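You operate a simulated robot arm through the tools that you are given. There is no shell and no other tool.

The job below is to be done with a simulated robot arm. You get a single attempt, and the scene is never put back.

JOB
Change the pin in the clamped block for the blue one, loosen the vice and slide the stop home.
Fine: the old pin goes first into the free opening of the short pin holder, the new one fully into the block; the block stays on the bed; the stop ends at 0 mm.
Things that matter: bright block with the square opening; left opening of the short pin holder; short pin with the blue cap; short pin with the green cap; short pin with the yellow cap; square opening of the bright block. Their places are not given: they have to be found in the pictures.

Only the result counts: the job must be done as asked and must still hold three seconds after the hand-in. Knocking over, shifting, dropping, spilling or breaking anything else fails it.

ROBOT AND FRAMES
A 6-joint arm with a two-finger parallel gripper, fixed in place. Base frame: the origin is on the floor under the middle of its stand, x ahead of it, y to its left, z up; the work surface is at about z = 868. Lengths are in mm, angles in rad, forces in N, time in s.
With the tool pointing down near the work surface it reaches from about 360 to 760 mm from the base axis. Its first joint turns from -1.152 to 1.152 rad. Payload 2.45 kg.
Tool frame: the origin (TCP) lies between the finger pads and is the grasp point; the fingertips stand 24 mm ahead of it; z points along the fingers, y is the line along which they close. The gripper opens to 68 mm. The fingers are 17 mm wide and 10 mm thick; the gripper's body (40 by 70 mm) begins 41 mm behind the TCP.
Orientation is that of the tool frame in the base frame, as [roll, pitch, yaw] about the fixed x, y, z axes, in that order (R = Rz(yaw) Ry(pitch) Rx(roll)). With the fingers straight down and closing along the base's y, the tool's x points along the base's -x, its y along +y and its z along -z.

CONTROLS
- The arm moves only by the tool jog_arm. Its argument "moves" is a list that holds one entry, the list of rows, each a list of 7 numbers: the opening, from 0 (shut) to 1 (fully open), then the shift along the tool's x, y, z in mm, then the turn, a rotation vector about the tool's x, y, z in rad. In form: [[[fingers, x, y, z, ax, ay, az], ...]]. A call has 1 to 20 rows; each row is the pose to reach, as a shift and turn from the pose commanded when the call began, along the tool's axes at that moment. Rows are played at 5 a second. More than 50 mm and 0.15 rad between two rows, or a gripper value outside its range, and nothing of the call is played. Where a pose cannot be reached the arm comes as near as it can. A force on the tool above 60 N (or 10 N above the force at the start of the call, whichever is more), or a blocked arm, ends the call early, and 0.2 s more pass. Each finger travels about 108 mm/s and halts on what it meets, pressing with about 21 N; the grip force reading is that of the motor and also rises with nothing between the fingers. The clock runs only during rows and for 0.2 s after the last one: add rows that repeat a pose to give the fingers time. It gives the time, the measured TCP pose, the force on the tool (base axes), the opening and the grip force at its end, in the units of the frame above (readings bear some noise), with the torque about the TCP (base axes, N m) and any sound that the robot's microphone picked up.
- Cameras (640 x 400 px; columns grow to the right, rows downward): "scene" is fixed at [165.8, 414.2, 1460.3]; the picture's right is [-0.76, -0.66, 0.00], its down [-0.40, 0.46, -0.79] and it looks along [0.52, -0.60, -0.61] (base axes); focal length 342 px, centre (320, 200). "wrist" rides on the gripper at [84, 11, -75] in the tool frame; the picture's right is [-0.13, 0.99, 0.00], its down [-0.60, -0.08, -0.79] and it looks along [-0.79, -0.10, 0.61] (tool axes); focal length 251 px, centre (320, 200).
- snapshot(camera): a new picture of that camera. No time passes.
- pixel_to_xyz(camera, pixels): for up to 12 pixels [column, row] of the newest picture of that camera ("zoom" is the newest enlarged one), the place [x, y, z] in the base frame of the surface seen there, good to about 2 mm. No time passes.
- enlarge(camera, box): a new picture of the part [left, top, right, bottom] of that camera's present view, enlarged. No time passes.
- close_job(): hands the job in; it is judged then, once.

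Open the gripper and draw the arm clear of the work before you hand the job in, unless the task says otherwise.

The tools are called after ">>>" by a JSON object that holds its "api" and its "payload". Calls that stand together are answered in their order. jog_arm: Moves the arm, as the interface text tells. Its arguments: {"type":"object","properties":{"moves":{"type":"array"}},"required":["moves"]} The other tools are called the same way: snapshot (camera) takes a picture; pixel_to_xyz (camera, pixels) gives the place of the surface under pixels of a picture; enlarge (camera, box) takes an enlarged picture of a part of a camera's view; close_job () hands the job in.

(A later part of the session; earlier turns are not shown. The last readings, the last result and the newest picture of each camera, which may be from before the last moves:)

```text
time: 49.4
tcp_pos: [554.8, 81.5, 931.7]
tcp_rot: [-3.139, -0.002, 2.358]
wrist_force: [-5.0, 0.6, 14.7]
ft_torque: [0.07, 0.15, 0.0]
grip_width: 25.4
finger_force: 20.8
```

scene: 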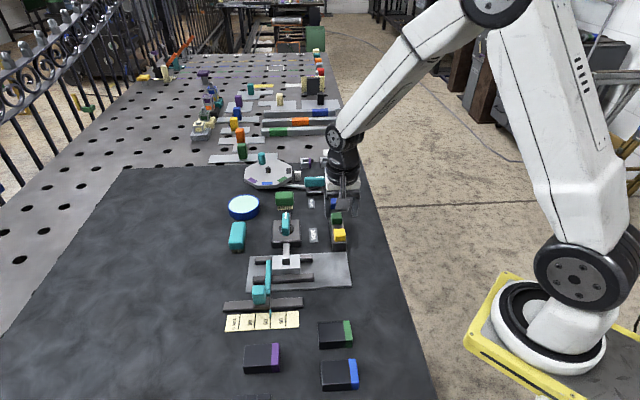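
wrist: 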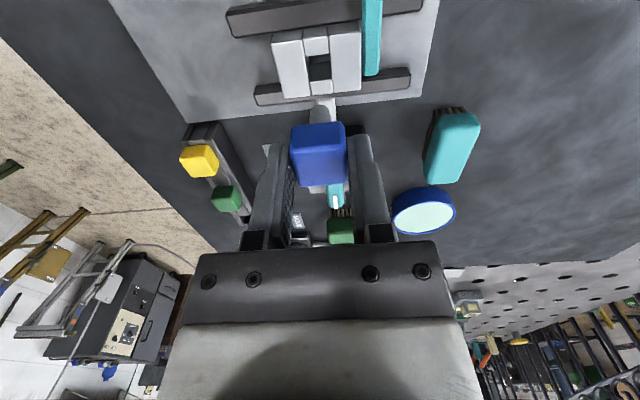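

Hard seat at 14.7 N with TCP ≈ 931.8, as predicted. I back off 0.8 mm, open and lift clear.

>>> {"api": "jog_arm", "payload": {"moves": [[[0, 0, 0, -0.8, 0, 0, 0], [0.5, 0, 0, -0.8, 0, 0, 0], [0.7, 0, 0, -0.8, 0, 0, 0], [0.7, 0, 0, -0.8, 0, 0, 0], [0.7, 0, 0, -10, 0, 0, 0], [0.7, 0, 0, -25, 0, 0, 0], [0.7, 0, 0, -45, 0, 0, 0], [0.7, 0, 0, -65, 0, 0, 0], [0.7, 0, 0, -80, 0, 0, 0], [0.7, 0, 0, -80, 0, 0, 0]]]}}

>>> {"api": "snapshot", "payload": {"camera": "wrist"}}

>>> {"api": "enlarge", "payload": {"camera": "scene", "box": [220, 210, 348, 310]}}

>>> {"api": "enlarge", "payload": {"camera": "wrist", "box": [230, 20, 430, 180]}}

```text
time: 51.6
tcp_pos: [553.4, 80.8, 1010.8]
tcp_rot: [-3.141, -0.001, 2.358]
wrist_force: [-0.2, 0.6, 0.2]
ft_torque: [-0.03, -0.02, -0.02]
grip_width: 47.5
finger_force: 0.2
```

```text
taken
```

wrist: 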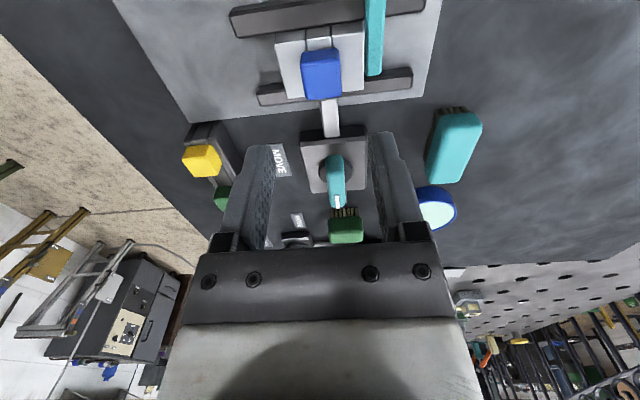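

```text
4.00 times, centred on (284, 260) of scene
```

zoom: 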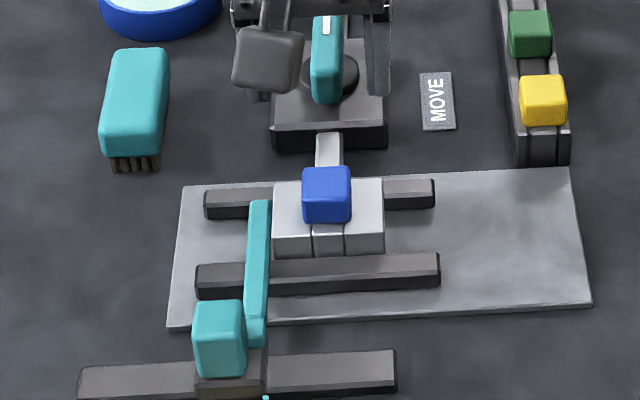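

```text
2.50 times, centred on (330, 100) of wrist
```

zoom: 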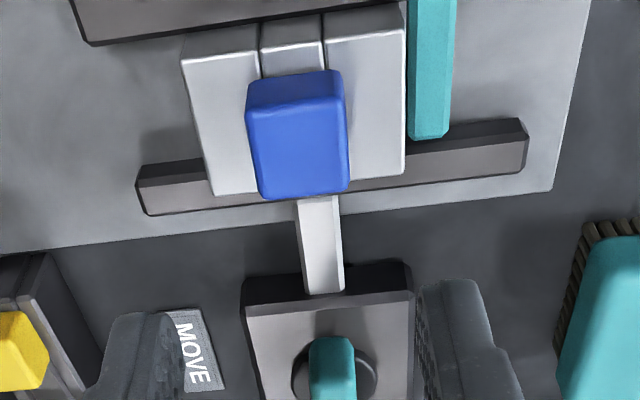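

The blue pin is seated in the block, yellow and green in the holder. Next the vice: I move over it (tool x -105) to measure the teal knob.

>>> {"api": "jog_arm", "payload": {"moves": [[[0.7, -30, 0, 0, 0, 0, 0], [0.7, -60, 0, 0, 0, 0, 0], [0.7, -85, 0, 0, 0, 0, 0], [0.7, -105, 0, 0, 0, 0, 0], [0.7, -105, 0, 0, 0, 0, 0]]]}}

>>> {"api": "snapshot", "payload": {"camera": "wrist"}}

>>> {"api": "enlarge", "payload": {"camera": "wrist", "box": [250, 20, 410, 130]}}

>>> {"api": "enlarge", "payload": {"camera": "scene", "box": [240, 200, 330, 260]}}

```text
time: 52.8
tcp_pos: [629.2, 6.5, 1009.9]
tcp_rot: [-3.138, -0.001, 2.358]
wrist_force: [0.1, 0.7, 0.3]
ft_torque: [0.02, 0.01, 0.02]
grip_width: 47.7
finger_force: 0.0
```

```text
taken
```

wrist: 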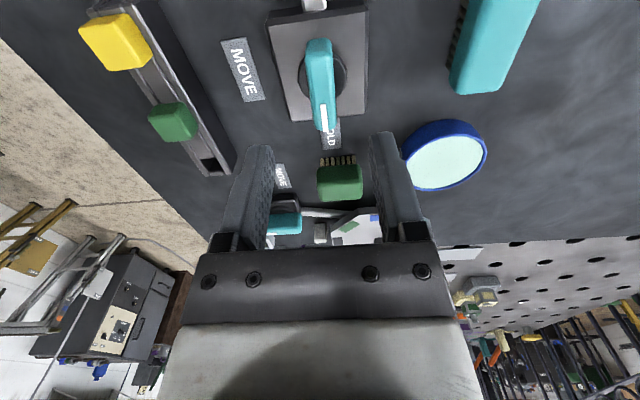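

```text
3.64 times, centred on (330, 75) of wrist
```

zoom: 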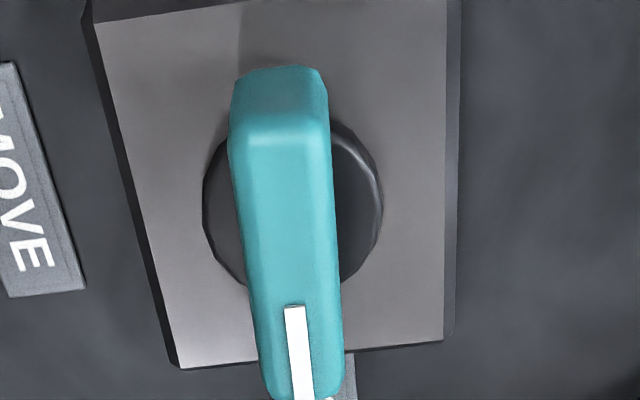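

```text
6.67 times, centred on (285, 230) of scene
```

zoom: 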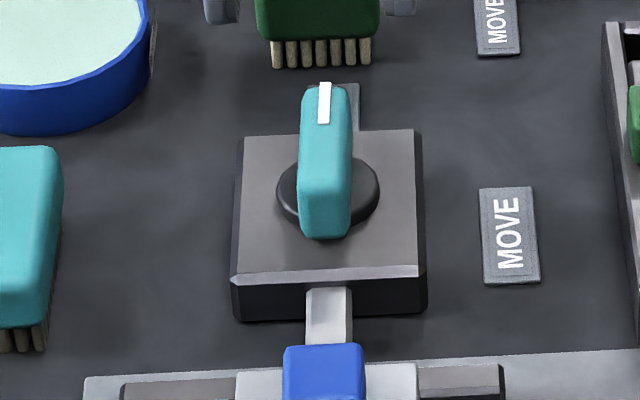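

I enlarge the knob with both its ends and measure bar edges, ends and the round base for the pivot axis.

>>> {"api": "enlarge", "payload": {"camera": "wrist", "box": [250, 25, 390, 145]}}

```text
3.33 times, centred on (320, 85) of wrist
```

zoom: 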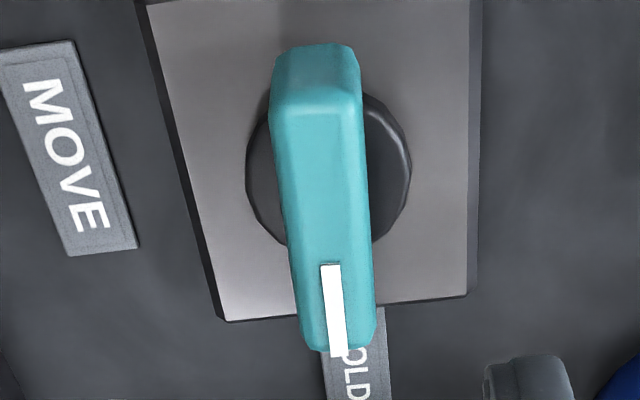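

Bar: front edge y≈115, rear end y≈345, sides x≈272-362 tapering by view; disc sides (248,170) and (408,165). I read these points.

>>> {"api": "pixel_to_xyz", "payload": {"camera": "zoom", "pixels": [[285, 118], [315, 116], [350, 114], [318, 343], [345, 341], [370, 336], [284, 160], [292, 220], [299, 280], [362, 160], [366, 220], [370, 280]]}}

>>> {"api": "pixel_to_xyz", "payload": {"camera": "zoom", "pixels": [[252, 170], [252, 170], [252, 180], [404, 165], [404, 165], [404, 155], [232, 315], [345, 303], [462, 290], [185, 150], [200, 220], [472, 180]]}}

>>> {"api": "pixel_to_xyz", "payload": {"camera": "zoom", "pixels": [[320, 180], [330, 230], [318, 80], [318, 60], [318, 50], [262, 120], [265, 230], [385, 235], [385, 100], [338, 345], [333, 270], [340, 310]]}}

```text
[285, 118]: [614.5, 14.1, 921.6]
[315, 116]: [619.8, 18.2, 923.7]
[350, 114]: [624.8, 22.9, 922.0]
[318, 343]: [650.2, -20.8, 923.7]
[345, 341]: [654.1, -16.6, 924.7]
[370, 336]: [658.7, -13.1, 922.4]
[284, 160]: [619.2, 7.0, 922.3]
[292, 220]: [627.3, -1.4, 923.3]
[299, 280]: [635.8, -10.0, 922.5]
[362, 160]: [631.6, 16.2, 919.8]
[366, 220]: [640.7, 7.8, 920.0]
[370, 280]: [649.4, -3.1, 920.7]
```

```text
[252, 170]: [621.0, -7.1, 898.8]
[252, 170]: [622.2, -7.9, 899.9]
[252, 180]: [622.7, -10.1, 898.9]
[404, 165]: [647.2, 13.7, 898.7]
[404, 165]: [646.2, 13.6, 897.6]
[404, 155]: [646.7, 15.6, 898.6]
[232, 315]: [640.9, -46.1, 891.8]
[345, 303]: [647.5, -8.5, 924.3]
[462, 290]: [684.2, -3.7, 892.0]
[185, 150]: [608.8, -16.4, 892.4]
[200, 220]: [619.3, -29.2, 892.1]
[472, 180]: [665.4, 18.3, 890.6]
```

```text
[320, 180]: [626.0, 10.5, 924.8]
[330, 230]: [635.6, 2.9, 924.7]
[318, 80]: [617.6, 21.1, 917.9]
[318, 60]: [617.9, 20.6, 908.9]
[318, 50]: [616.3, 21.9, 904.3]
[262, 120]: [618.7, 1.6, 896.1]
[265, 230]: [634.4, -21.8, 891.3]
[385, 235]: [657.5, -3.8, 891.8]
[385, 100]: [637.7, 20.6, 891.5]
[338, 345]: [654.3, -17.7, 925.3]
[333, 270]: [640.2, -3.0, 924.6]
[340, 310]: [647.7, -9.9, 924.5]
```

The knob's pivot is near (635.4, 1.6): bar 54 × 15.4 mm along u, top at 925, disc top at 899. I first move above the pivot and test in free air that the wrist can turn the needed +1.57 rad about tool z.

>>> {"api": "jog_arm", "payload": {"moves": [[[0.7, -7.9, 0.9, 0, 0, 0, 0], [0.7, -7.9, 0.9, 0, 0, 0, 0.14], [0.7, -7.9, 0.9, 0, 0, 0, 0.28], [0.7, -7.9, 0.9, 0, 0, 0, 0.42], [0.7, -7.9, 0.9, 0, 0, 0, 0.56], [0.7, -7.9, 0.9, 0, 0, 0, 0.7], [0.7, -7.9, 0.9, 0, 0, 0, 0.84], [0.7, -7.9, 0.9, 0, 0, 0, 0.98], [0.7, -7.9, 0.9, 0, 0, 0, 1.12], [0.7, -7.9, 0.9, 0, 0, 0, 1.26], [0.7, -7.9, 0.9, 0, 0, 0, 1.4], [0.7, -7.9, 0.9, 0, 0, 0, 1.54], [0.7, -7.9, 0.9, 0, 0, 0, 1.64], [0.7, -7.9, 0.9, 0, 0, 0, 1.64]]]}}

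>>> {"api": "snapshot", "payload": {"camera": "wrist"}}

>>> {"api": "snapshot", "payload": {"camera": "scene"}}

```text
time: 55.8
tcp_pos: [632.9, 0.3, 1010.9]
tcp_rot: [-3.14, 0.001, 0.715]
wrist_force: [0.4, -0.4, 0.6]
ft_torque: [-0.01, -0.02, 0.01]
grip_width: 47.5
finger_force: 0.2
```

```text
taken
```

wrist: 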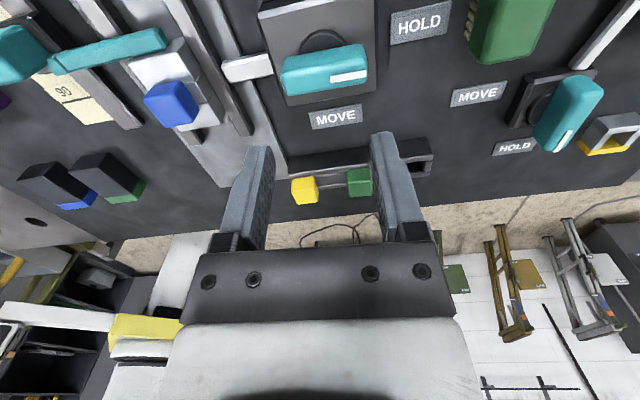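

```text
taken
```

scene: 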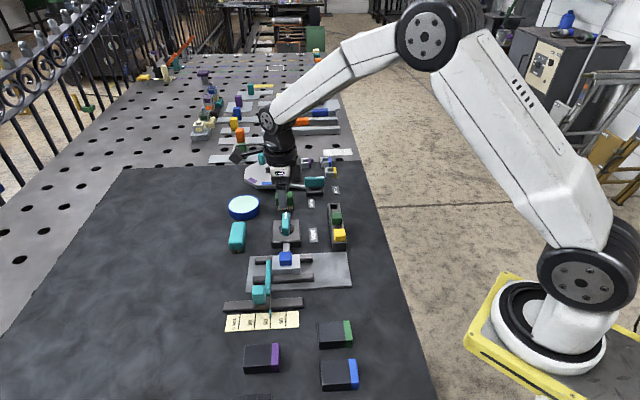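

The wrist reached yaw 0.715, so the turn is feasible. I also use this view from another side to double-check the knob's centre.

>>> {"api": "enlarge", "payload": {"camera": "wrist", "box": [250, 0, 410, 130]}}

```text
3.08 times, centred on (330, 65) of wrist
```

zoom: 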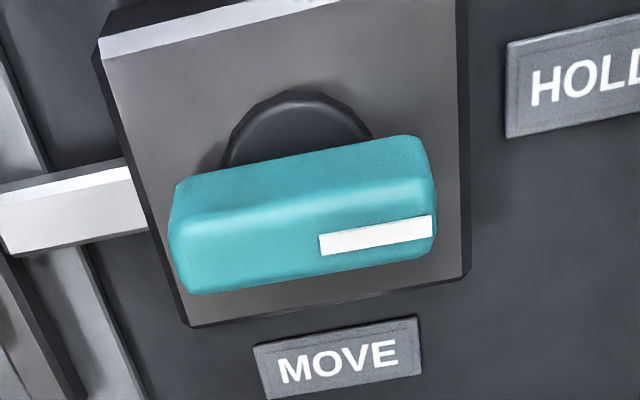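

I read the bar's edges from this side (upper top edge y≈215→182, lower y≈288→260, ends x≈178 and 432).

>>> {"api": "pixel_to_xyz", "payload": {"camera": "zoom", "pixels": [[220, 216], [300, 201], [390, 185], [220, 287], [310, 277], [400, 263], [178, 245], [182, 265], [186, 280], [432, 205], [433, 225], [432, 245]]}}

>>> {"api": "pixel_to_xyz", "payload": {"camera": "zoom", "pixels": [[295, 94], [295, 96], [295, 98], [228, 160], [368, 130], [300, 170], [300, 165], [190, 325], [465, 275], [108, 60], [455, 100], [300, 240]]}}

```text
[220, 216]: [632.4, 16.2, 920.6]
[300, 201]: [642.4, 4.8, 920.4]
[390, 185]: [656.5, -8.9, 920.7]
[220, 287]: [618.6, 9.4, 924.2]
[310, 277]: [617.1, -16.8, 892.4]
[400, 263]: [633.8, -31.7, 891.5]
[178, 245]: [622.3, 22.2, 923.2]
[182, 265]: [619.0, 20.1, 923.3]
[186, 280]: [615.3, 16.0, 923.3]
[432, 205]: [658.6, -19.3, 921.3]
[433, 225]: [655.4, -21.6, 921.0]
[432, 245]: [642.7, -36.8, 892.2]
```

```text
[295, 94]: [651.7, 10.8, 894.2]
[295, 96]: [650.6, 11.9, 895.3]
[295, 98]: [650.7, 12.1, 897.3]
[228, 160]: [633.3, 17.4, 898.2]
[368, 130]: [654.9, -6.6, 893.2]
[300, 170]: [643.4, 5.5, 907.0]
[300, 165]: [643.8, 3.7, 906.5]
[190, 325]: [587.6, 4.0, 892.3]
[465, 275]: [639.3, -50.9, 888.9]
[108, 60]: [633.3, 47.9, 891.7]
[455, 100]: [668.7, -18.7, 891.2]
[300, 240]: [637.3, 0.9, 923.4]
```

Combined, the pivot is at about (636.0, 0.8) (u -449.2, v 450.3). I turn back to the grip yaw and average the pose there.

>>> {"api": "jog_arm", "payload": {"moves": [[[0.7, 0, 0, 0, 0, 0, -0.14], [0.7, 0, 0, 0, 0, 0, -0.28], [0.7, 0, 0, 0, 0, 0, -0.42], [0.7, 0, 0, 0, 0, 0, -0.56], [0.7, 0, 0, 0, 0, 0, -0.7], [0.7, 0, 0, 0, 0, 0, -0.84], [0.7, 0, 0, 0, 0, 0, -0.98], [0.7, 0, 0, 0, 0, 0, -1.12], [0.7, 0, 0, 0, 0, 0, -1.26], [0.7, 0, 0, 0, 0, 0, -1.4], [0.7, 0, 0, 0, 0, 0, -1.54], [0.7, 0, 0, 0, 0, 0, -1.642], [0.7, 0, 0, 0, 0, 0, -1.642]]]}}

>>> {"api": "jog_arm", "payload": {"moves": [[[0.7, 0, 0, 0, 0, 0, 0]]]}}

>>> {"api": "jog_arm", "payload": {"moves": [[[0.7, 0, 0, 0, 0, 0, 0]]]}}

>>> {"api": "jog_arm", "payload": {"moves": [[[0.7, 0, 0, 0, 0, 0, 0]]]}}

>>> {"api": "jog_arm", "payload": {"moves": [[[0.7, 0, 0, 0, 0, 0, 0]]]}}

>>> {"api": "enlarge", "payload": {"camera": "wrist", "box": [240, 30, 400, 150]}}

```text
time: 58.6
tcp_pos: [634.6, 2.6, 1010.4]
tcp_rot: [-3.14, -0.002, 2.361]
wrist_force: [0.0, -0.2, 0.1]
ft_torque: [0.0, 0.04, 0.02]
grip_width: 47.6
finger_force: 0.0
```

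```text
time: 59.0
tcp_pos: [634.6, 2.4, 1010.9]
tcp_rot: [-3.139, -0.002, 2.361]
wrist_force: [0.1, -0.4, -0.6]
ft_torque: [-0.02, 0.05, 0.03]
grip_width: 47.6
finger_force: 0.1
```

```text
time: 59.4
tcp_pos: [633.6, 1.9, 1011.2]
tcp_rot: [-3.139, -0.003, 2.359]
wrist_force: [-0.8, -0.1, 0.5]
ft_torque: [-0.01, 0.01, -0.01]
grip_width: 47.7
finger_force: 0.0
```

```text
time: 59.8
tcp_pos: [634.8, 2.3, 1009.4]
tcp_rot: [-3.14, -0.002, 2.359]
wrist_force: [-0.2, 0.3, 0.0]
ft_torque: [0.04, 0.02, -0.03]
grip_width: 47.5
finger_force: 0.0
```

```text
time: 60.2
tcp_pos: [636.2, 2.0, 1011.1]
tcp_rot: [-3.14, -0.002, 2.36]
wrist_force: [-0.1, -0.1, 0.7]
ft_torque: [0.0, -0.01, -0.01]
grip_width: 47.7
finger_force: 0.0
```

```text
3.33 times, centred on (320, 90) of wrist
```

zoom: 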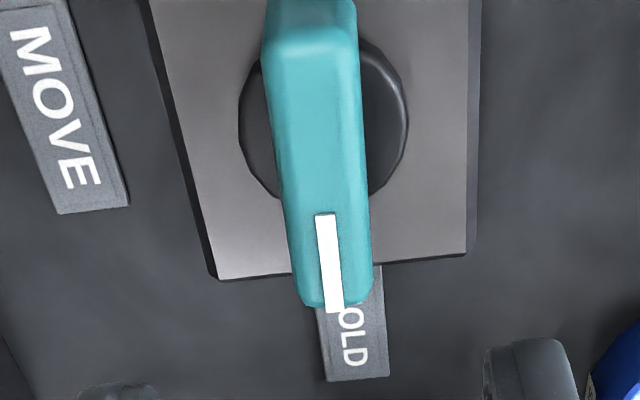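

TCP averages (634.8, 2.2), i.e. u -447.3, v 450.5. I check the disc rim points in this view to fix the pivot's u position.

>>> {"api": "pixel_to_xyz", "payload": {"camera": "zoom", "pixels": [[276, 190], [276, 190], [276, 190], [372, 188], [372, 188], [372, 188], [243, 120], [243, 120], [243, 120], [404, 120], [404, 120], [404, 120]]}}

>>> {"api": "pixel_to_xyz", "payload": {"camera": "zoom", "pixels": [[362, 52], [362, 52], [362, 52], [398, 160], [398, 160], [250, 165], [250, 165], [385, 70], [385, 70], [255, 80], [255, 80], [330, 300]]}}

```text
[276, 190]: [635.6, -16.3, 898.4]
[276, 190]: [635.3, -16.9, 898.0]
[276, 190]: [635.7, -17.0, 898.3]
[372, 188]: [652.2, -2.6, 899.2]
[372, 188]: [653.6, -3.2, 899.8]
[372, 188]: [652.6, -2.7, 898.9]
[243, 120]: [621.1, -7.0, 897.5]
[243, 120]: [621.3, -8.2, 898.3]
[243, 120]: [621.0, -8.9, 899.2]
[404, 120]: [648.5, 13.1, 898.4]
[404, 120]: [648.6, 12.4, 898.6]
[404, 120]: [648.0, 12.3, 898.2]
```

```text
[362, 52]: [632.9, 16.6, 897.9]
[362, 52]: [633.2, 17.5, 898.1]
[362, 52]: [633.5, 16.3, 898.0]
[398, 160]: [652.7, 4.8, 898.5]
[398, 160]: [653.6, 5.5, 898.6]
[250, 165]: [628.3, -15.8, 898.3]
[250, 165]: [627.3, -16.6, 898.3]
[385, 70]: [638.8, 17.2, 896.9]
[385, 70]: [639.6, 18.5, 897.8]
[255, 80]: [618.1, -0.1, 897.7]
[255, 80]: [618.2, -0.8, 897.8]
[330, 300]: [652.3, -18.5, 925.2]
```

Rim points give the pivot at (u -449.4, v 450.0). I shift (-2.1, -0.4) and descend around the bar to TCP ≈ 929 (tips 905, disc top 898.5).

>>> {"api": "jog_arm", "payload": {"moves": [[[0.7, -2.1, -0.4, 0, 0, 0, 0], [0.7, -2.1, -0.4, 15, 0, 0, 0], [0.7, -2.1, -0.4, 32, 0, 0, 0], [0.7, -2.1, -0.4, 50, 0, 0, 0], [0.7, -2.1, -0.4, 66, 0, 0, 0], [0.7, -2.1, -0.4, 76, 0, 0, 0], [0.7, -2.1, -0.4, 81.5, 0, 0, 0], [0.7, -2.1, -0.4, 81.5, 0, 0, 0], [0.7, -2.1, -0.4, 81.5, 0, 0, 0]]]}}

>>> {"api": "jog_arm", "payload": {"moves": [[[0.7, 0, 0, 0, 0, 0, 0]]]}}

>>> {"api": "jog_arm", "payload": {"moves": [[[0.7, 0, 0, 0, 0, 0, 0]]]}}

>>> {"api": "enlarge", "payload": {"camera": "wrist", "box": [220, 80, 420, 240]}}

>>> {"api": "enlarge", "payload": {"camera": "scene", "box": [245, 190, 335, 260]}}

```text
time: 62.2
tcp_pos: [635.2, -0.2, 928.4]
tcp_rot: [-3.14, -0.003, 2.36]
wrist_force: [0.6, -0.2, 0.0]
ft_torque: [0.03, 0.0, 0.0]
grip_width: 47.4
finger_force: 0.0
```

```text
time: 62.6
tcp_pos: [635.2, -0.7, 928.8]
tcp_rot: [-3.14, -0.002, 2.362]
wrist_force: [0.2, -0.1, -0.2]
ft_torque: [0.02, -0.01, 0.0]
grip_width: 47.6
finger_force: 0.0
```

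```text
time: 63.0
tcp_pos: [635.6, 0.3, 928.7]
tcp_rot: [-3.139, -0.004, 2.361]
wrist_force: [0.4, -0.3, 0.3]
ft_torque: [0.0, -0.03, 0.0]
grip_width: 47.4
finger_force: 0.0
```

```text
2.50 times, centred on (320, 160) of wrist
```

zoom: 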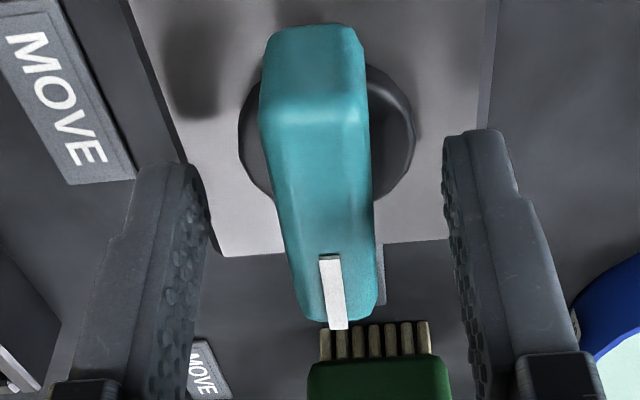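

```text
5.71 times, centred on (290, 225) of scene
```

zoom: 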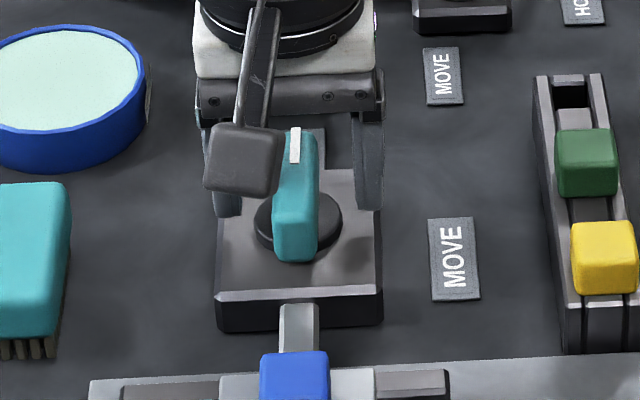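

Aligned in u; bar is ~1 mm toward +y, so I shift +0.9 and close on the bar.

>>> {"api": "jog_arm", "payload": {"moves": [[[0.7, 0, 0.9, 0, 0, 0, 0], [0.4, 0, 0.9, 0, 0, 0, 0], [0, 0, 0.9, 0, 0, 0, 0], [0, 0, 0.9, 0, 0, 0, 0], [0, 0, 0.9, 0, 0, 0, 0]]]}}

>>> {"api": "jog_arm", "payload": {"moves": [[[0, 0, 0, 0, 0, 0, 0]]]}}

>>> {"api": "enlarge", "payload": {"camera": "wrist", "box": [220, 80, 420, 240]}}

```text
time: 64.2
tcp_pos: [634.5, 0.6, 928.7]
tcp_rot: [-3.139, -0.002, 2.357]
wrist_force: [-0.7, -1.5, -0.3]
ft_torque: [0.3, -0.01, -0.21]
grip_width: 17.9
finger_force: 36.7
```

```text
time: 64.6
tcp_pos: [637.0, 1.7, 928.6]
tcp_rot: [-3.139, -0.002, 2.358]
wrist_force: [-0.1, -0.5, -0.4]
ft_torque: [0.35, 0.03, -0.23]
grip_width: 18.1
finger_force: 35.7
```

```text
2.50 times, centred on (320, 160) of wrist
```

zoom: 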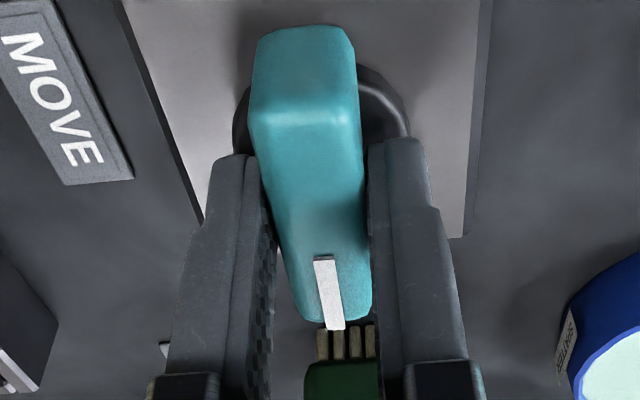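

The bar is held (17.9 mm). I start turning +0.42 rad about tool z (clockwise from above) and check forces.

>>> {"api": "jog_arm", "payload": {"moves": [[[0, 0, 0, 0, 0, 0, 0.07], [0, 0, 0, 0, 0, 0, 0.14], [0, 0, 0, 0, 0, 0, 0.21], [0, 0, 0, 0, 0, 0, 0.28], [0, 0, 0, 0, 0, 0, 0.35], [0, 0, 0, 0, 0, 0, 0.42], [0, 0, 0, 0, 0, 0, 0.42]]]}}

>>> {"api": "enlarge", "payload": {"camera": "scene", "box": [245, 190, 335, 260]}}

>>> {"api": "snapshot", "payload": {"camera": "wrist"}}

```text
time: 66.2
tcp_pos: [635.8, 0.5, 928.6]
tcp_rot: [-3.139, -0.003, 1.937]
wrist_force: [0.5, -2.5, -1.7]
ft_torque: [1.17, 0.08, -0.02]
grip_width: 17.8
finger_force: 36.1
```

```text
5.71 times, centred on (290, 225) of scene
```

zoom: 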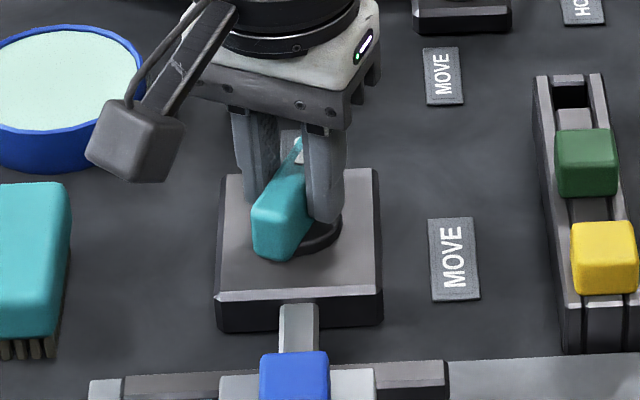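

```text
taken
```

wrist: 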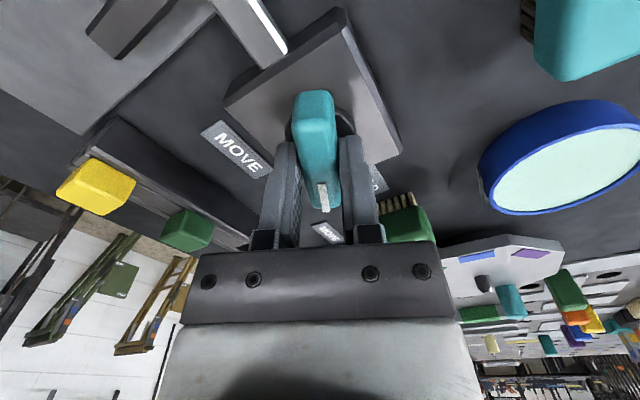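

The bar turns with the gripper (white end moving toward MOVE), forces small. I continue another 0.45 rad.

>>> {"api": "jog_arm", "payload": {"moves": [[[0, 0, 0, 0, 0, 0, 0.08], [0, 0, 0, 0, 0, 0, 0.16], [0, 0, 0, 0, 0, 0, 0.24], [0, 0, 0, 0, 0, 0, 0.32], [0, 0, 0, 0, 0, 0, 0.4], [0, 0, 0, 0, 0, 0, 0.45], [0, 0, 0, 0, 0, 0, 0.45]]]}}

>>> {"api": "enlarge", "payload": {"camera": "scene", "box": [245, 190, 335, 260]}}

```text
time: 67.8
tcp_pos: [636.4, 1.3, 928.7]
tcp_rot: [-3.139, 0.0, 1.489]
wrist_force: [6.0, -0.6, -0.1]
ft_torque: [0.66, -0.15, -0.01]
grip_width: 17.9
finger_force: 36.3
```

```text
5.71 times, centred on (290, 225) of scene
```

zoom: 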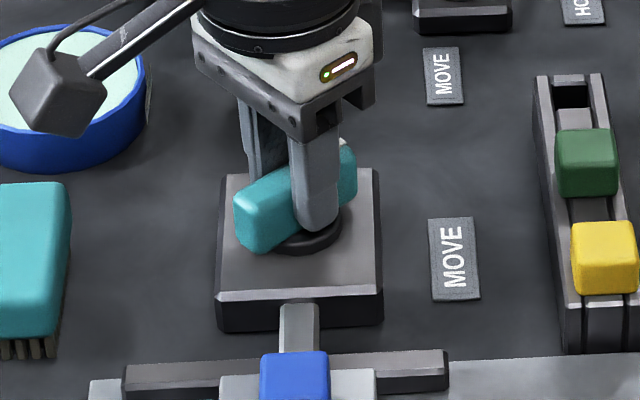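

Half-way, forces still small (6 N). I continue the remaining 0.70 rad.

>>> {"api": "jog_arm", "payload": {"moves": [[[0, 0, 0, 0, 0, 0, 0.08], [0, 0, 0, 0, 0, 0, 0.16], [0, 0, 0, 0, 0, 0, 0.24], [0, 0, 0, 0, 0, 0, 0.32], [0, 0, 0, 0, 0, 0, 0.4], [0, 0, 0, 0, 0, 0, 0.48], [0, 0, 0, 0, 0, 0, 0.56], [0, 0, 0, 0, 0, 0, 0.64], [0, 0, 0, 0, 0, 0, 0.7], [0, 0, 0, 0, 0, 0, 0.7]]]}}

>>> {"api": "enlarge", "payload": {"camera": "scene", "box": [245, 190, 335, 260]}}

>>> {"api": "snapshot", "payload": {"camera": "wrist"}}

```text
time: 70.0
tcp_pos: [638.3, 0.9, 928.5]
tcp_rot: [3.14, 0.001, 0.789]
wrist_force: [19.4, 1.6, 0.4]
ft_torque: [-0.5, 0.19, 0.0]
grip_width: 18.0
finger_force: 36.5
```

```text
5.71 times, centred on (290, 225) of scene
```

zoom: 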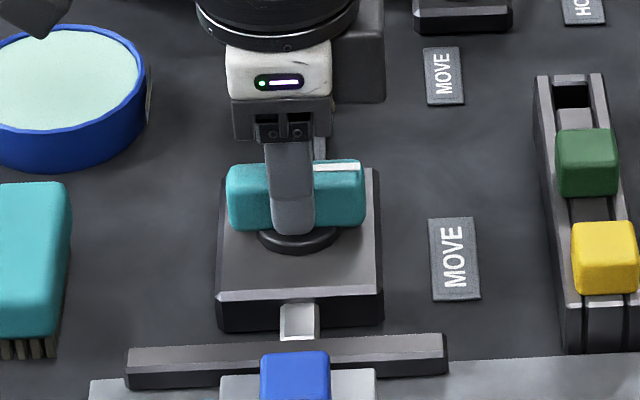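

```text
taken
```

wrist: 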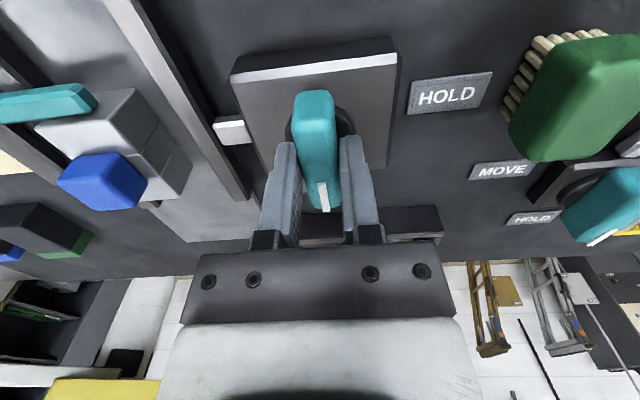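

The knob now points to MOVE and the clamp rod has drawn back from the block. There is 19 N sideways load, so I relieve it by ~1 mm before releasing.

>>> {"api": "jog_arm", "payload": {"moves": [[[0, 0.4, 0.4, 0, 0, 0, 0], [0, 0.8, 0.8, 0, 0, 0, 0], [0, 0.8, 0.8, 0, 0, 0, 0]]]}}

>>> {"api": "enlarge", "payload": {"camera": "wrist", "box": [220, 60, 420, 240]}}

```text
time: 70.8
tcp_pos: [637.2, 0.6, 928.0]
tcp_rot: [-3.141, 0.002, 0.79]
wrist_force: [8.2, 0.8, 4.4]
ft_torque: [0.6, -1.08, -0.02]
grip_width: 17.9
finger_force: 35.7
```

```text
2.22 times, centred on (320, 150) of wrist
```

zoom: 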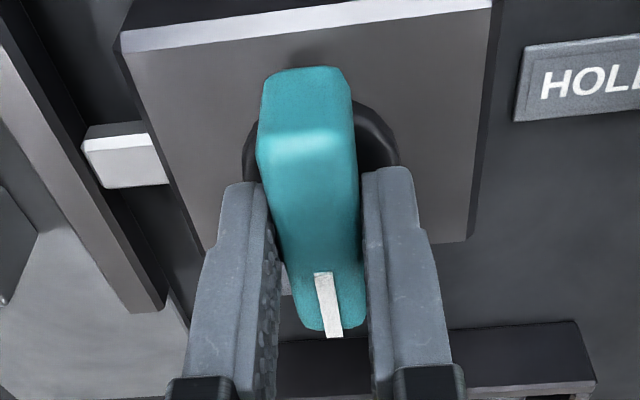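

Load dropped to 8 N. I relieve a bit more, open the fingers and lift clear.

>>> {"api": "jog_arm", "payload": {"moves": [[[0, 0.3, 0.3, 0, 0, 0, 0], [0.35, 0.3, 0.3, 0, 0, 0, 0], [0.6, 0.3, 0.3, 0, 0, 0, 0], [0.7, 0.3, 0.3, 0, 0, 0, 0], [0.7, 0.3, 0.3, -10, 0, 0, 0], [0.7, 0.3, 0.3, -30, 0, 0, 0], [0.7, 0.3, 0.3, -55, 0, 0, 0], [0.7, 0.3, 0.3, -82, 0, 0, 0], [0.7, 0.3, 0.3, -82, 0, 0, 0]]]}}

>>> {"api": "snapshot", "payload": {"camera": "wrist"}}

>>> {"api": "enlarge", "payload": {"camera": "wrist", "box": [240, 10, 400, 130]}}

>>> {"api": "enlarge", "payload": {"camera": "scene", "box": [230, 190, 350, 290]}}

```text
time: 72.8
tcp_pos: [638.1, 2.5, 1009.7]
tcp_rot: [-3.14, 0.003, 0.788]
wrist_force: [-1.1, -0.5, 1.1]
ft_torque: [0.0, 0.03, 0.01]
grip_width: 47.5
finger_force: 0.1
```

```text
taken
```

wrist: 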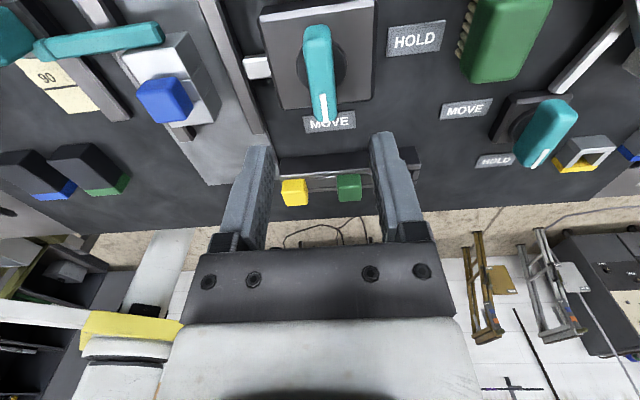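

```text
3.33 times, centred on (320, 70) of wrist
```

zoom: 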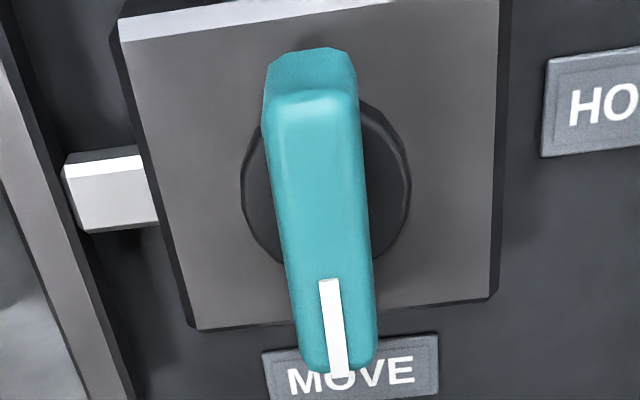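

```text
4.00 times, centred on (290, 240) of scene
```

zoom: 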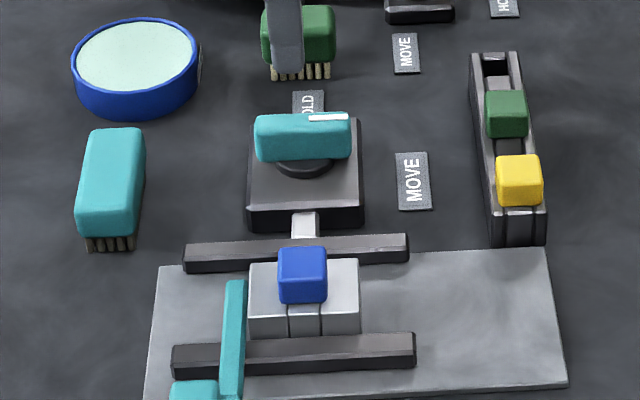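

The vice is loosened: the knob points to MOVE and the jaw has drawn back, block and blue pin are still on the bed. Now I turn back to the fixture yaw and move above the stop's handle near (519,180) for measuring.

>>> {"api": "jog_arm", "payload": {"moves": [[[0.7, 3.5, -17.5, 0, 0, 0, -0.13], [0.7, 7, -35, 0, 0, 0, -0.26], [0.7, 10.5, -52.5, 0, 0, 0, -0.39], [0.7, 14, -70, 0, 0, 0, -0.52], [0.7, 17.5, -87.5, 0, 0, 0, -0.65], [0.7, 21, -105, 0, 0, 0, -0.78], [0.7, 24.5, -122.5, 0, 0, 0, -0.91], [0.7, 28, -140, 0, 0, 0, -1.04], [0.7, 31.5, -157.5, 0, 0, 0, -1.17], [0.7, 35, -175, 0, 0, 0, -1.3], [0.7, 38.5, -192.5, 0, 0, 0, -1.43], [0.7, 41.9, -209.5, 0, 0, 0, -1.57], [0.7, 41.9, -209.5, 0, 0, 0, -1.57], [0.7, 41.9, -209.5, 0, 0, 0, -1.57]]]}}

>>> {"api": "snapshot", "payload": {"camera": "wrist"}}

>>> {"api": "snapshot", "payload": {"camera": "scene"}}

>>> {"api": "enlarge", "payload": {"camera": "wrist", "box": [220, 0, 420, 140]}}

```text
time: 75.8
tcp_pos: [517.4, 179.4, 1012.2]
tcp_rot: [-3.141, -0.001, 2.359]
wrist_force: [-0.3, 0.1, -0.3]
ft_torque: [0.03, -0.01, 0.01]
grip_width: 47.6
finger_force: 0.1
```

```text
taken
```

wrist: 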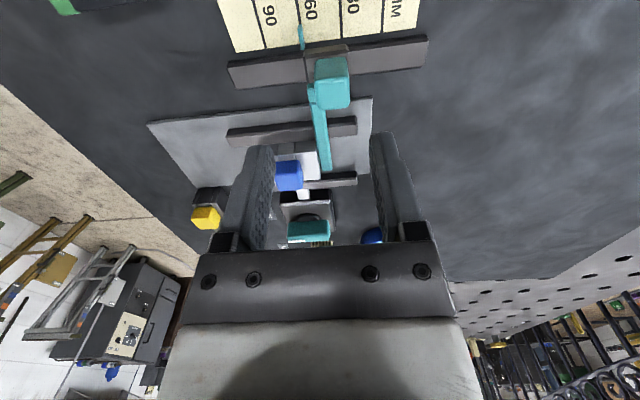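

```text
taken
```

scene: 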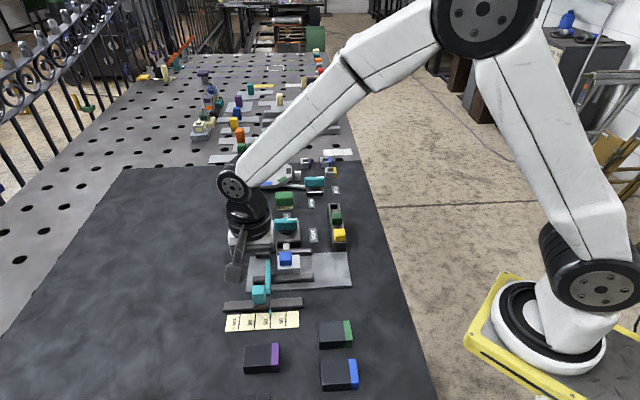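

```text
2.86 times, centred on (320, 70) of wrist
```

zoom: 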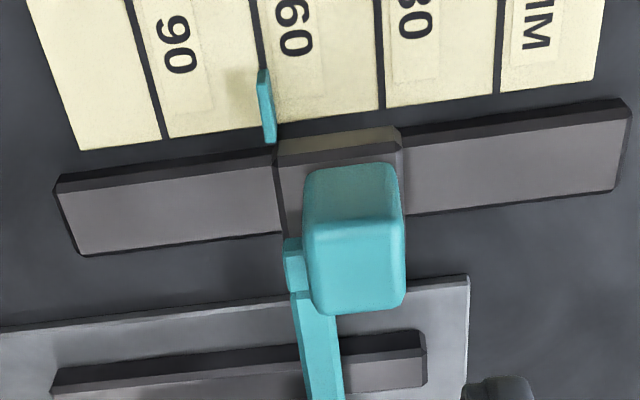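

The scale reads: pointer at the "60" line; the 0 line (marked MM) lies toward +v (right in this view, zoom x≈497). I measure the scale lines, pointer, handle and rail.

>>> {"api": "pixel_to_xyz", "payload": {"camera": "zoom", "pixels": [[148, 60], [160, 130], [262, 40], [380, 60], [383, 100], [497, 50], [499, 88], [265, 100], [270, 135], [310, 240], [400, 230], [320, 305]]}}

>>> {"api": "pixel_to_xyz", "payload": {"camera": "zoom", "pixels": [[405, 300], [355, 270], [355, 190], [315, 235], [398, 228], [285, 170], [400, 150], [295, 265], [310, 330], [60, 200], [620, 130], [340, 140]]}}

>>> {"api": "enlarge", "payload": {"camera": "scene", "box": [215, 275, 315, 338]}}

```text
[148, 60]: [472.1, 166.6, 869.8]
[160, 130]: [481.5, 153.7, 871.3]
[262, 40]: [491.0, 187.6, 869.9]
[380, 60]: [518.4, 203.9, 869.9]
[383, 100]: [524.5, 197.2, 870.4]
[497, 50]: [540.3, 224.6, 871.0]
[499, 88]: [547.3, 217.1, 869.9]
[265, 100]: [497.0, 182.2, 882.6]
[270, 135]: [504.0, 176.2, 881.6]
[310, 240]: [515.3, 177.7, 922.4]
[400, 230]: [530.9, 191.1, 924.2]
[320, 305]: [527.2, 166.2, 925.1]
```

```text
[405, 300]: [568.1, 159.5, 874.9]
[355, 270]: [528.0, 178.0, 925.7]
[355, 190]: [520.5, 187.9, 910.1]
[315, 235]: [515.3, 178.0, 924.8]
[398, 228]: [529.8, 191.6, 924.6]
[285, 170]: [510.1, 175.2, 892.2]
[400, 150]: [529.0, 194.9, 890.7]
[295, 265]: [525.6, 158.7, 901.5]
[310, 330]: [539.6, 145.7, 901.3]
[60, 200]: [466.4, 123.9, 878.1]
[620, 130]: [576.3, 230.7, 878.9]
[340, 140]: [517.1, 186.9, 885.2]
```

```text
6.35 times, centred on (265, 306) of scene
```

zoom: 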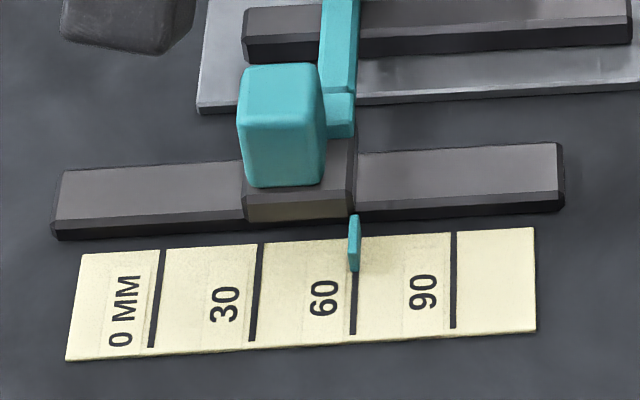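

Lines are at v 540.6 (0), 510.5 (30), 480.3 (60), and the pointer at v≈480.5; so the stop must slide +60 mm along tool y. I check where the teal brush and arm tip are, so that the sliding arm does not hit anything.

>>> {"api": "pixel_to_xyz", "payload": {"camera": "scene", "pixels": [[234, 252], [237, 248], [242, 250], [230, 250], [245, 235], [268, 262], [266, 275], [270, 264], [250, 262], [258, 256]]}}

>>> {"api": "enlarge", "payload": {"camera": "scene", "box": [215, 215, 315, 290]}}

```text
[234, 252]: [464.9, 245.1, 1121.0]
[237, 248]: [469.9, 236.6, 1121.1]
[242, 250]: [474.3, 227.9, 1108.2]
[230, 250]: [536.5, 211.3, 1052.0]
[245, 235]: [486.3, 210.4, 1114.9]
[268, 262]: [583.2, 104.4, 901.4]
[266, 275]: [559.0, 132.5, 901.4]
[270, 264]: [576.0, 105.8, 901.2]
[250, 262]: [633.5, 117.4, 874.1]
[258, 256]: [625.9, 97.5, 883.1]
```

```text
5.33 times, centred on (265, 252) of scene
```

zoom: 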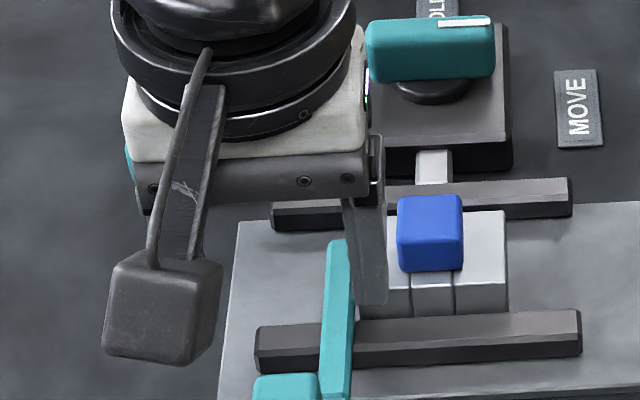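

The teal brush (about u -406, v 566) is ~60 mm beyond the arm's tip (u ≈ -345), so the sliding path is free. I move above the handle centre (528.2, 179.3), partly down to TCP ≈ 962, and average the pose.

>>> {"api": "jog_arm", "payload": {"moves": [[[0.7, -7.7, 7.6, 0, 0, 0, 0], [0.7, -7.7, 7.6, 15, 0, 0, 0], [0.7, -7.7, 7.6, 32, 0, 0, 0], [0.7, -7.7, 7.6, 48, 0, 0, 0], [0.7, -7.7, 7.6, 48, 0, 0, 0], [0.7, -7.7, 7.6, 48, 0, 0, 0]]]}}

>>> {"api": "jog_arm", "payload": {"moves": [[[0.7, 0, 0, 0, 0, 0, 0]]]}}

>>> {"api": "jog_arm", "payload": {"moves": [[[0.7, 0, 0, 0, 0, 0, 0]]]}}

>>> {"api": "jog_arm", "payload": {"moves": [[[0.7, 0, 0, 0, 0, 0, 0]]]}}

>>> {"api": "snapshot", "payload": {"camera": "wrist"}}

>>> {"api": "enlarge", "payload": {"camera": "wrist", "box": [220, 0, 420, 150]}}

```text
time: 77.2
tcp_pos: [528.7, 177.5, 961.4]
tcp_rot: [-3.14, -0.002, 2.362]
wrist_force: [-0.6, 0.1, 0.8]
ft_torque: [0.02, -0.02, 0.0]
grip_width: 48.1
finger_force: 0.0
```

```text
time: 77.6
tcp_pos: [529.5, 178.9, 961.4]
tcp_rot: [-3.138, -0.002, 2.36]
wrist_force: [0.8, 0.1, 0.1]
ft_torque: [0.02, 0.04, 0.01]
grip_width: 47.5
finger_force: 0.1
```

```text
time: 78.0
tcp_pos: [529.2, 178.1, 961.2]
tcp_rot: [-3.139, -0.001, 2.36]
wrist_force: [-0.3, 0.3, -0.4]
ft_torque: [0.0, -0.01, -0.01]
grip_width: 48.0
finger_force: 0.1
```

```text
time: 78.4
tcp_pos: [529.3, 178.2, 960.7]
tcp_rot: [-3.139, 0.0, 2.359]
wrist_force: [0.3, -0.2, -0.8]
ft_torque: [-0.03, 0.02, 0.01]
grip_width: 47.8
finger_force: 0.0
```

```text
taken
```

wrist: 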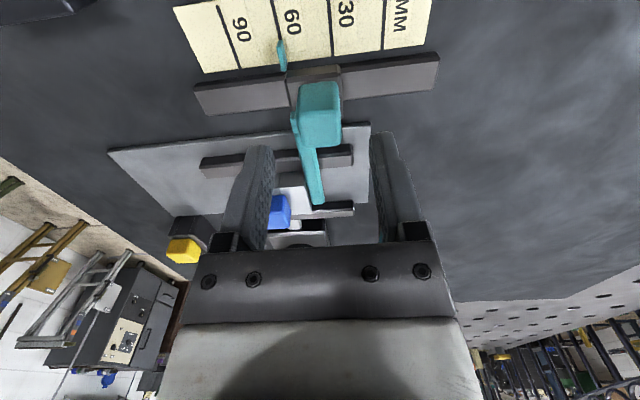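

```text
2.67 times, centred on (320, 75) of wrist
```

zoom: 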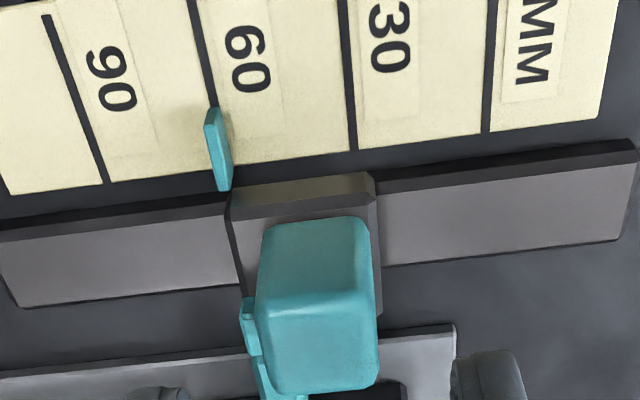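

TCP averages (529.2, 178.2): v is right, u 1.5 mm short. I correct and descend to TCP ≈ 930 around the handle (tips 906, above the 901.5 arm top).

>>> {"api": "jog_arm", "payload": {"moves": [[[0.7, 1.5, 0.1, 0, 0, 0, 0], [0.7, 1.5, 0.1, 12, 0, 0, 0], [0.7, 1.5, 0.1, 24, 0, 0, 0], [0.7, 1.5, 0.1, 31, 0, 0, 0], [0.7, 1.5, 0.1, 31, 0, 0, 0]]]}}

>>> {"api": "enlarge", "payload": {"camera": "wrist", "box": [220, 60, 420, 240]}}

>>> {"api": "enlarge", "payload": {"camera": "scene", "box": [210, 245, 320, 330]}}

```text
time: 79.6
tcp_pos: [527.4, 177.9, 930.4]
tcp_rot: [-3.141, -0.002, 2.359]
wrist_force: [0.0, 0.0, 0.0]
ft_torque: [0.03, 0.0, 0.0]
grip_width: 47.8
finger_force: 0.0
```

```text
2.22 times, centred on (320, 150) of wrist
```

zoom: 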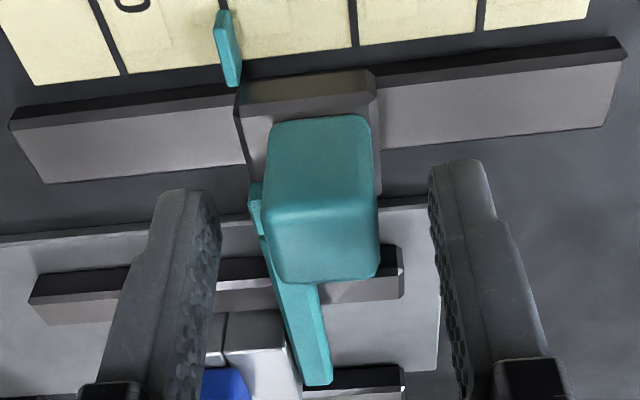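

```text
4.71 times, centred on (265, 288) of scene
```

zoom: 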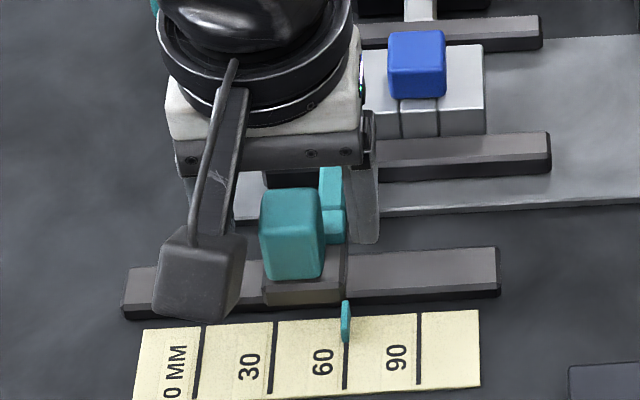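

The handle is centred between the fingers and nothing is touched. I close on it.

>>> {"api": "jog_arm", "payload": {"moves": [[[0.5, 0, 0, 0, 0, 0, 0], [0.4, 0, 0, 0, 0, 0, 0], [0.3, 0, 0, 0, 0, 0, 0], [0, 0, 0, 0, 0, 0, 0], [0, 0, 0, 0, 0, 0, 0], [0, 0, 0, 0, 0, 0, 0]]]}}

>>> {"api": "enlarge", "payload": {"camera": "wrist", "box": [220, 60, 420, 240]}}

>>> {"api": "enlarge", "payload": {"camera": "scene", "box": [210, 245, 320, 330]}}

```text
time: 81.0
tcp_pos: [528.4, 178.5, 931.7]
tcp_rot: [-3.14, -0.002, 2.36]
wrist_force: [1.7, 2.4, -2.4]
ft_torque: [0.08, -0.17, -0.15]
grip_width: 23.6
finger_force: 39.8
```

```text
2.22 times, centred on (320, 150) of wrist
```

zoom: 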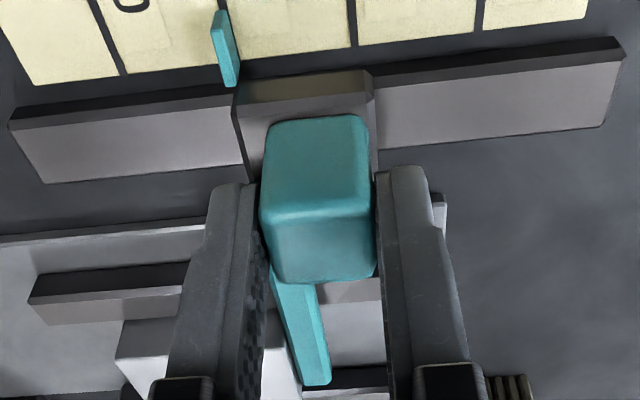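

```text
4.71 times, centred on (265, 288) of scene
```

zoom: 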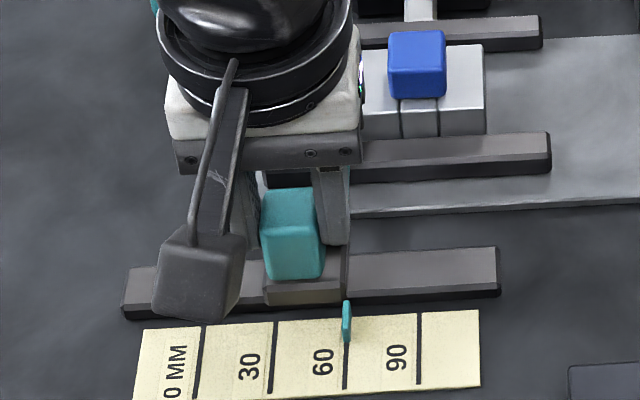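

Handle held (23.6 mm). I slide +20 mm along tool y and watch the side forces.

>>> {"api": "jog_arm", "payload": {"moves": [[[0, 0, 3, 0, 0, 0, 0], [0, 0, 7, 0, 0, 0, 0], [0, 0, 11, 0, 0, 0, 0], [0, 0, 15, 0, 0, 0, 0], [0, 0, 20, 0, 0, 0, 0], [0, 0, 20, 0, 0, 0, 0]]]}}

>>> {"api": "enlarge", "payload": {"camera": "scene", "box": [210, 245, 320, 330]}}

```text
time: 82.4
tcp_pos: [543.3, 193.3, 931.5]
tcp_rot: [-3.141, -0.002, 2.359]
wrist_force: [6.7, -8.1, -6.7]
ft_torque: [0.32, 0.35, -0.22]
grip_width: 23.8
finger_force: 39.9
```

```text
4.71 times, centred on (265, 288) of scene
```

zoom: 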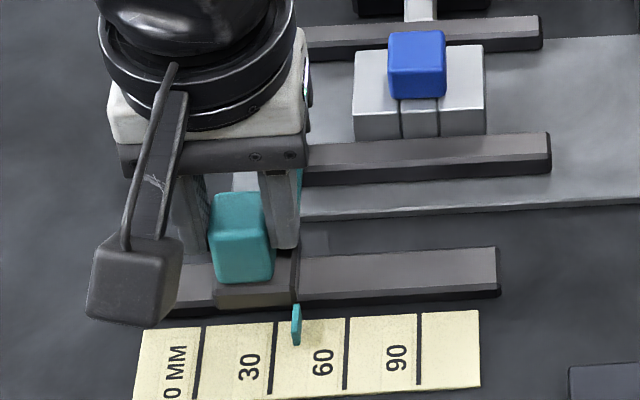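

The stop slides with the gripper (pointer near 40). There is ~10 N toward -u and 7 N down, so I trim (-0.6 x, +0.3 z) while sliding another 20 mm.

>>> {"api": "jog_arm", "payload": {"moves": [[[0, -0.4, 3, 0.3, 0, 0, 0], [0, -0.6, 7, 0.3, 0, 0, 0], [0, -0.7, 11, 0.3, 0, 0, 0], [0, -0.8, 15, 0.3, 0, 0, 0], [0, -1.0, 20, 0.3, 0, 0, 0], [0, -1.0, 20, 0.3, 0, 0, 0]]]}}

>>> {"api": "enlarge", "payload": {"camera": "scene", "box": [210, 245, 320, 330]}}

```text
time: 83.8
tcp_pos: [556.6, 206.7, 931.8]
tcp_rot: [-3.139, -0.003, 2.36]
wrist_force: [1.7, -2.7, 1.9]
ft_torque: [0.08, 0.13, -0.09]
grip_width: 23.5
finger_force: 39.5
```

```text
4.71 times, centred on (265, 288) of scene
```

zoom: 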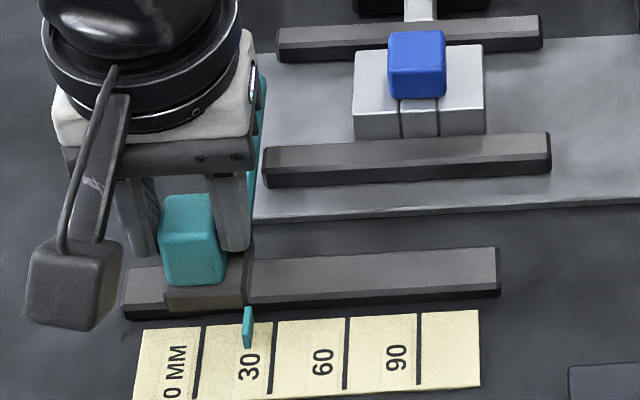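

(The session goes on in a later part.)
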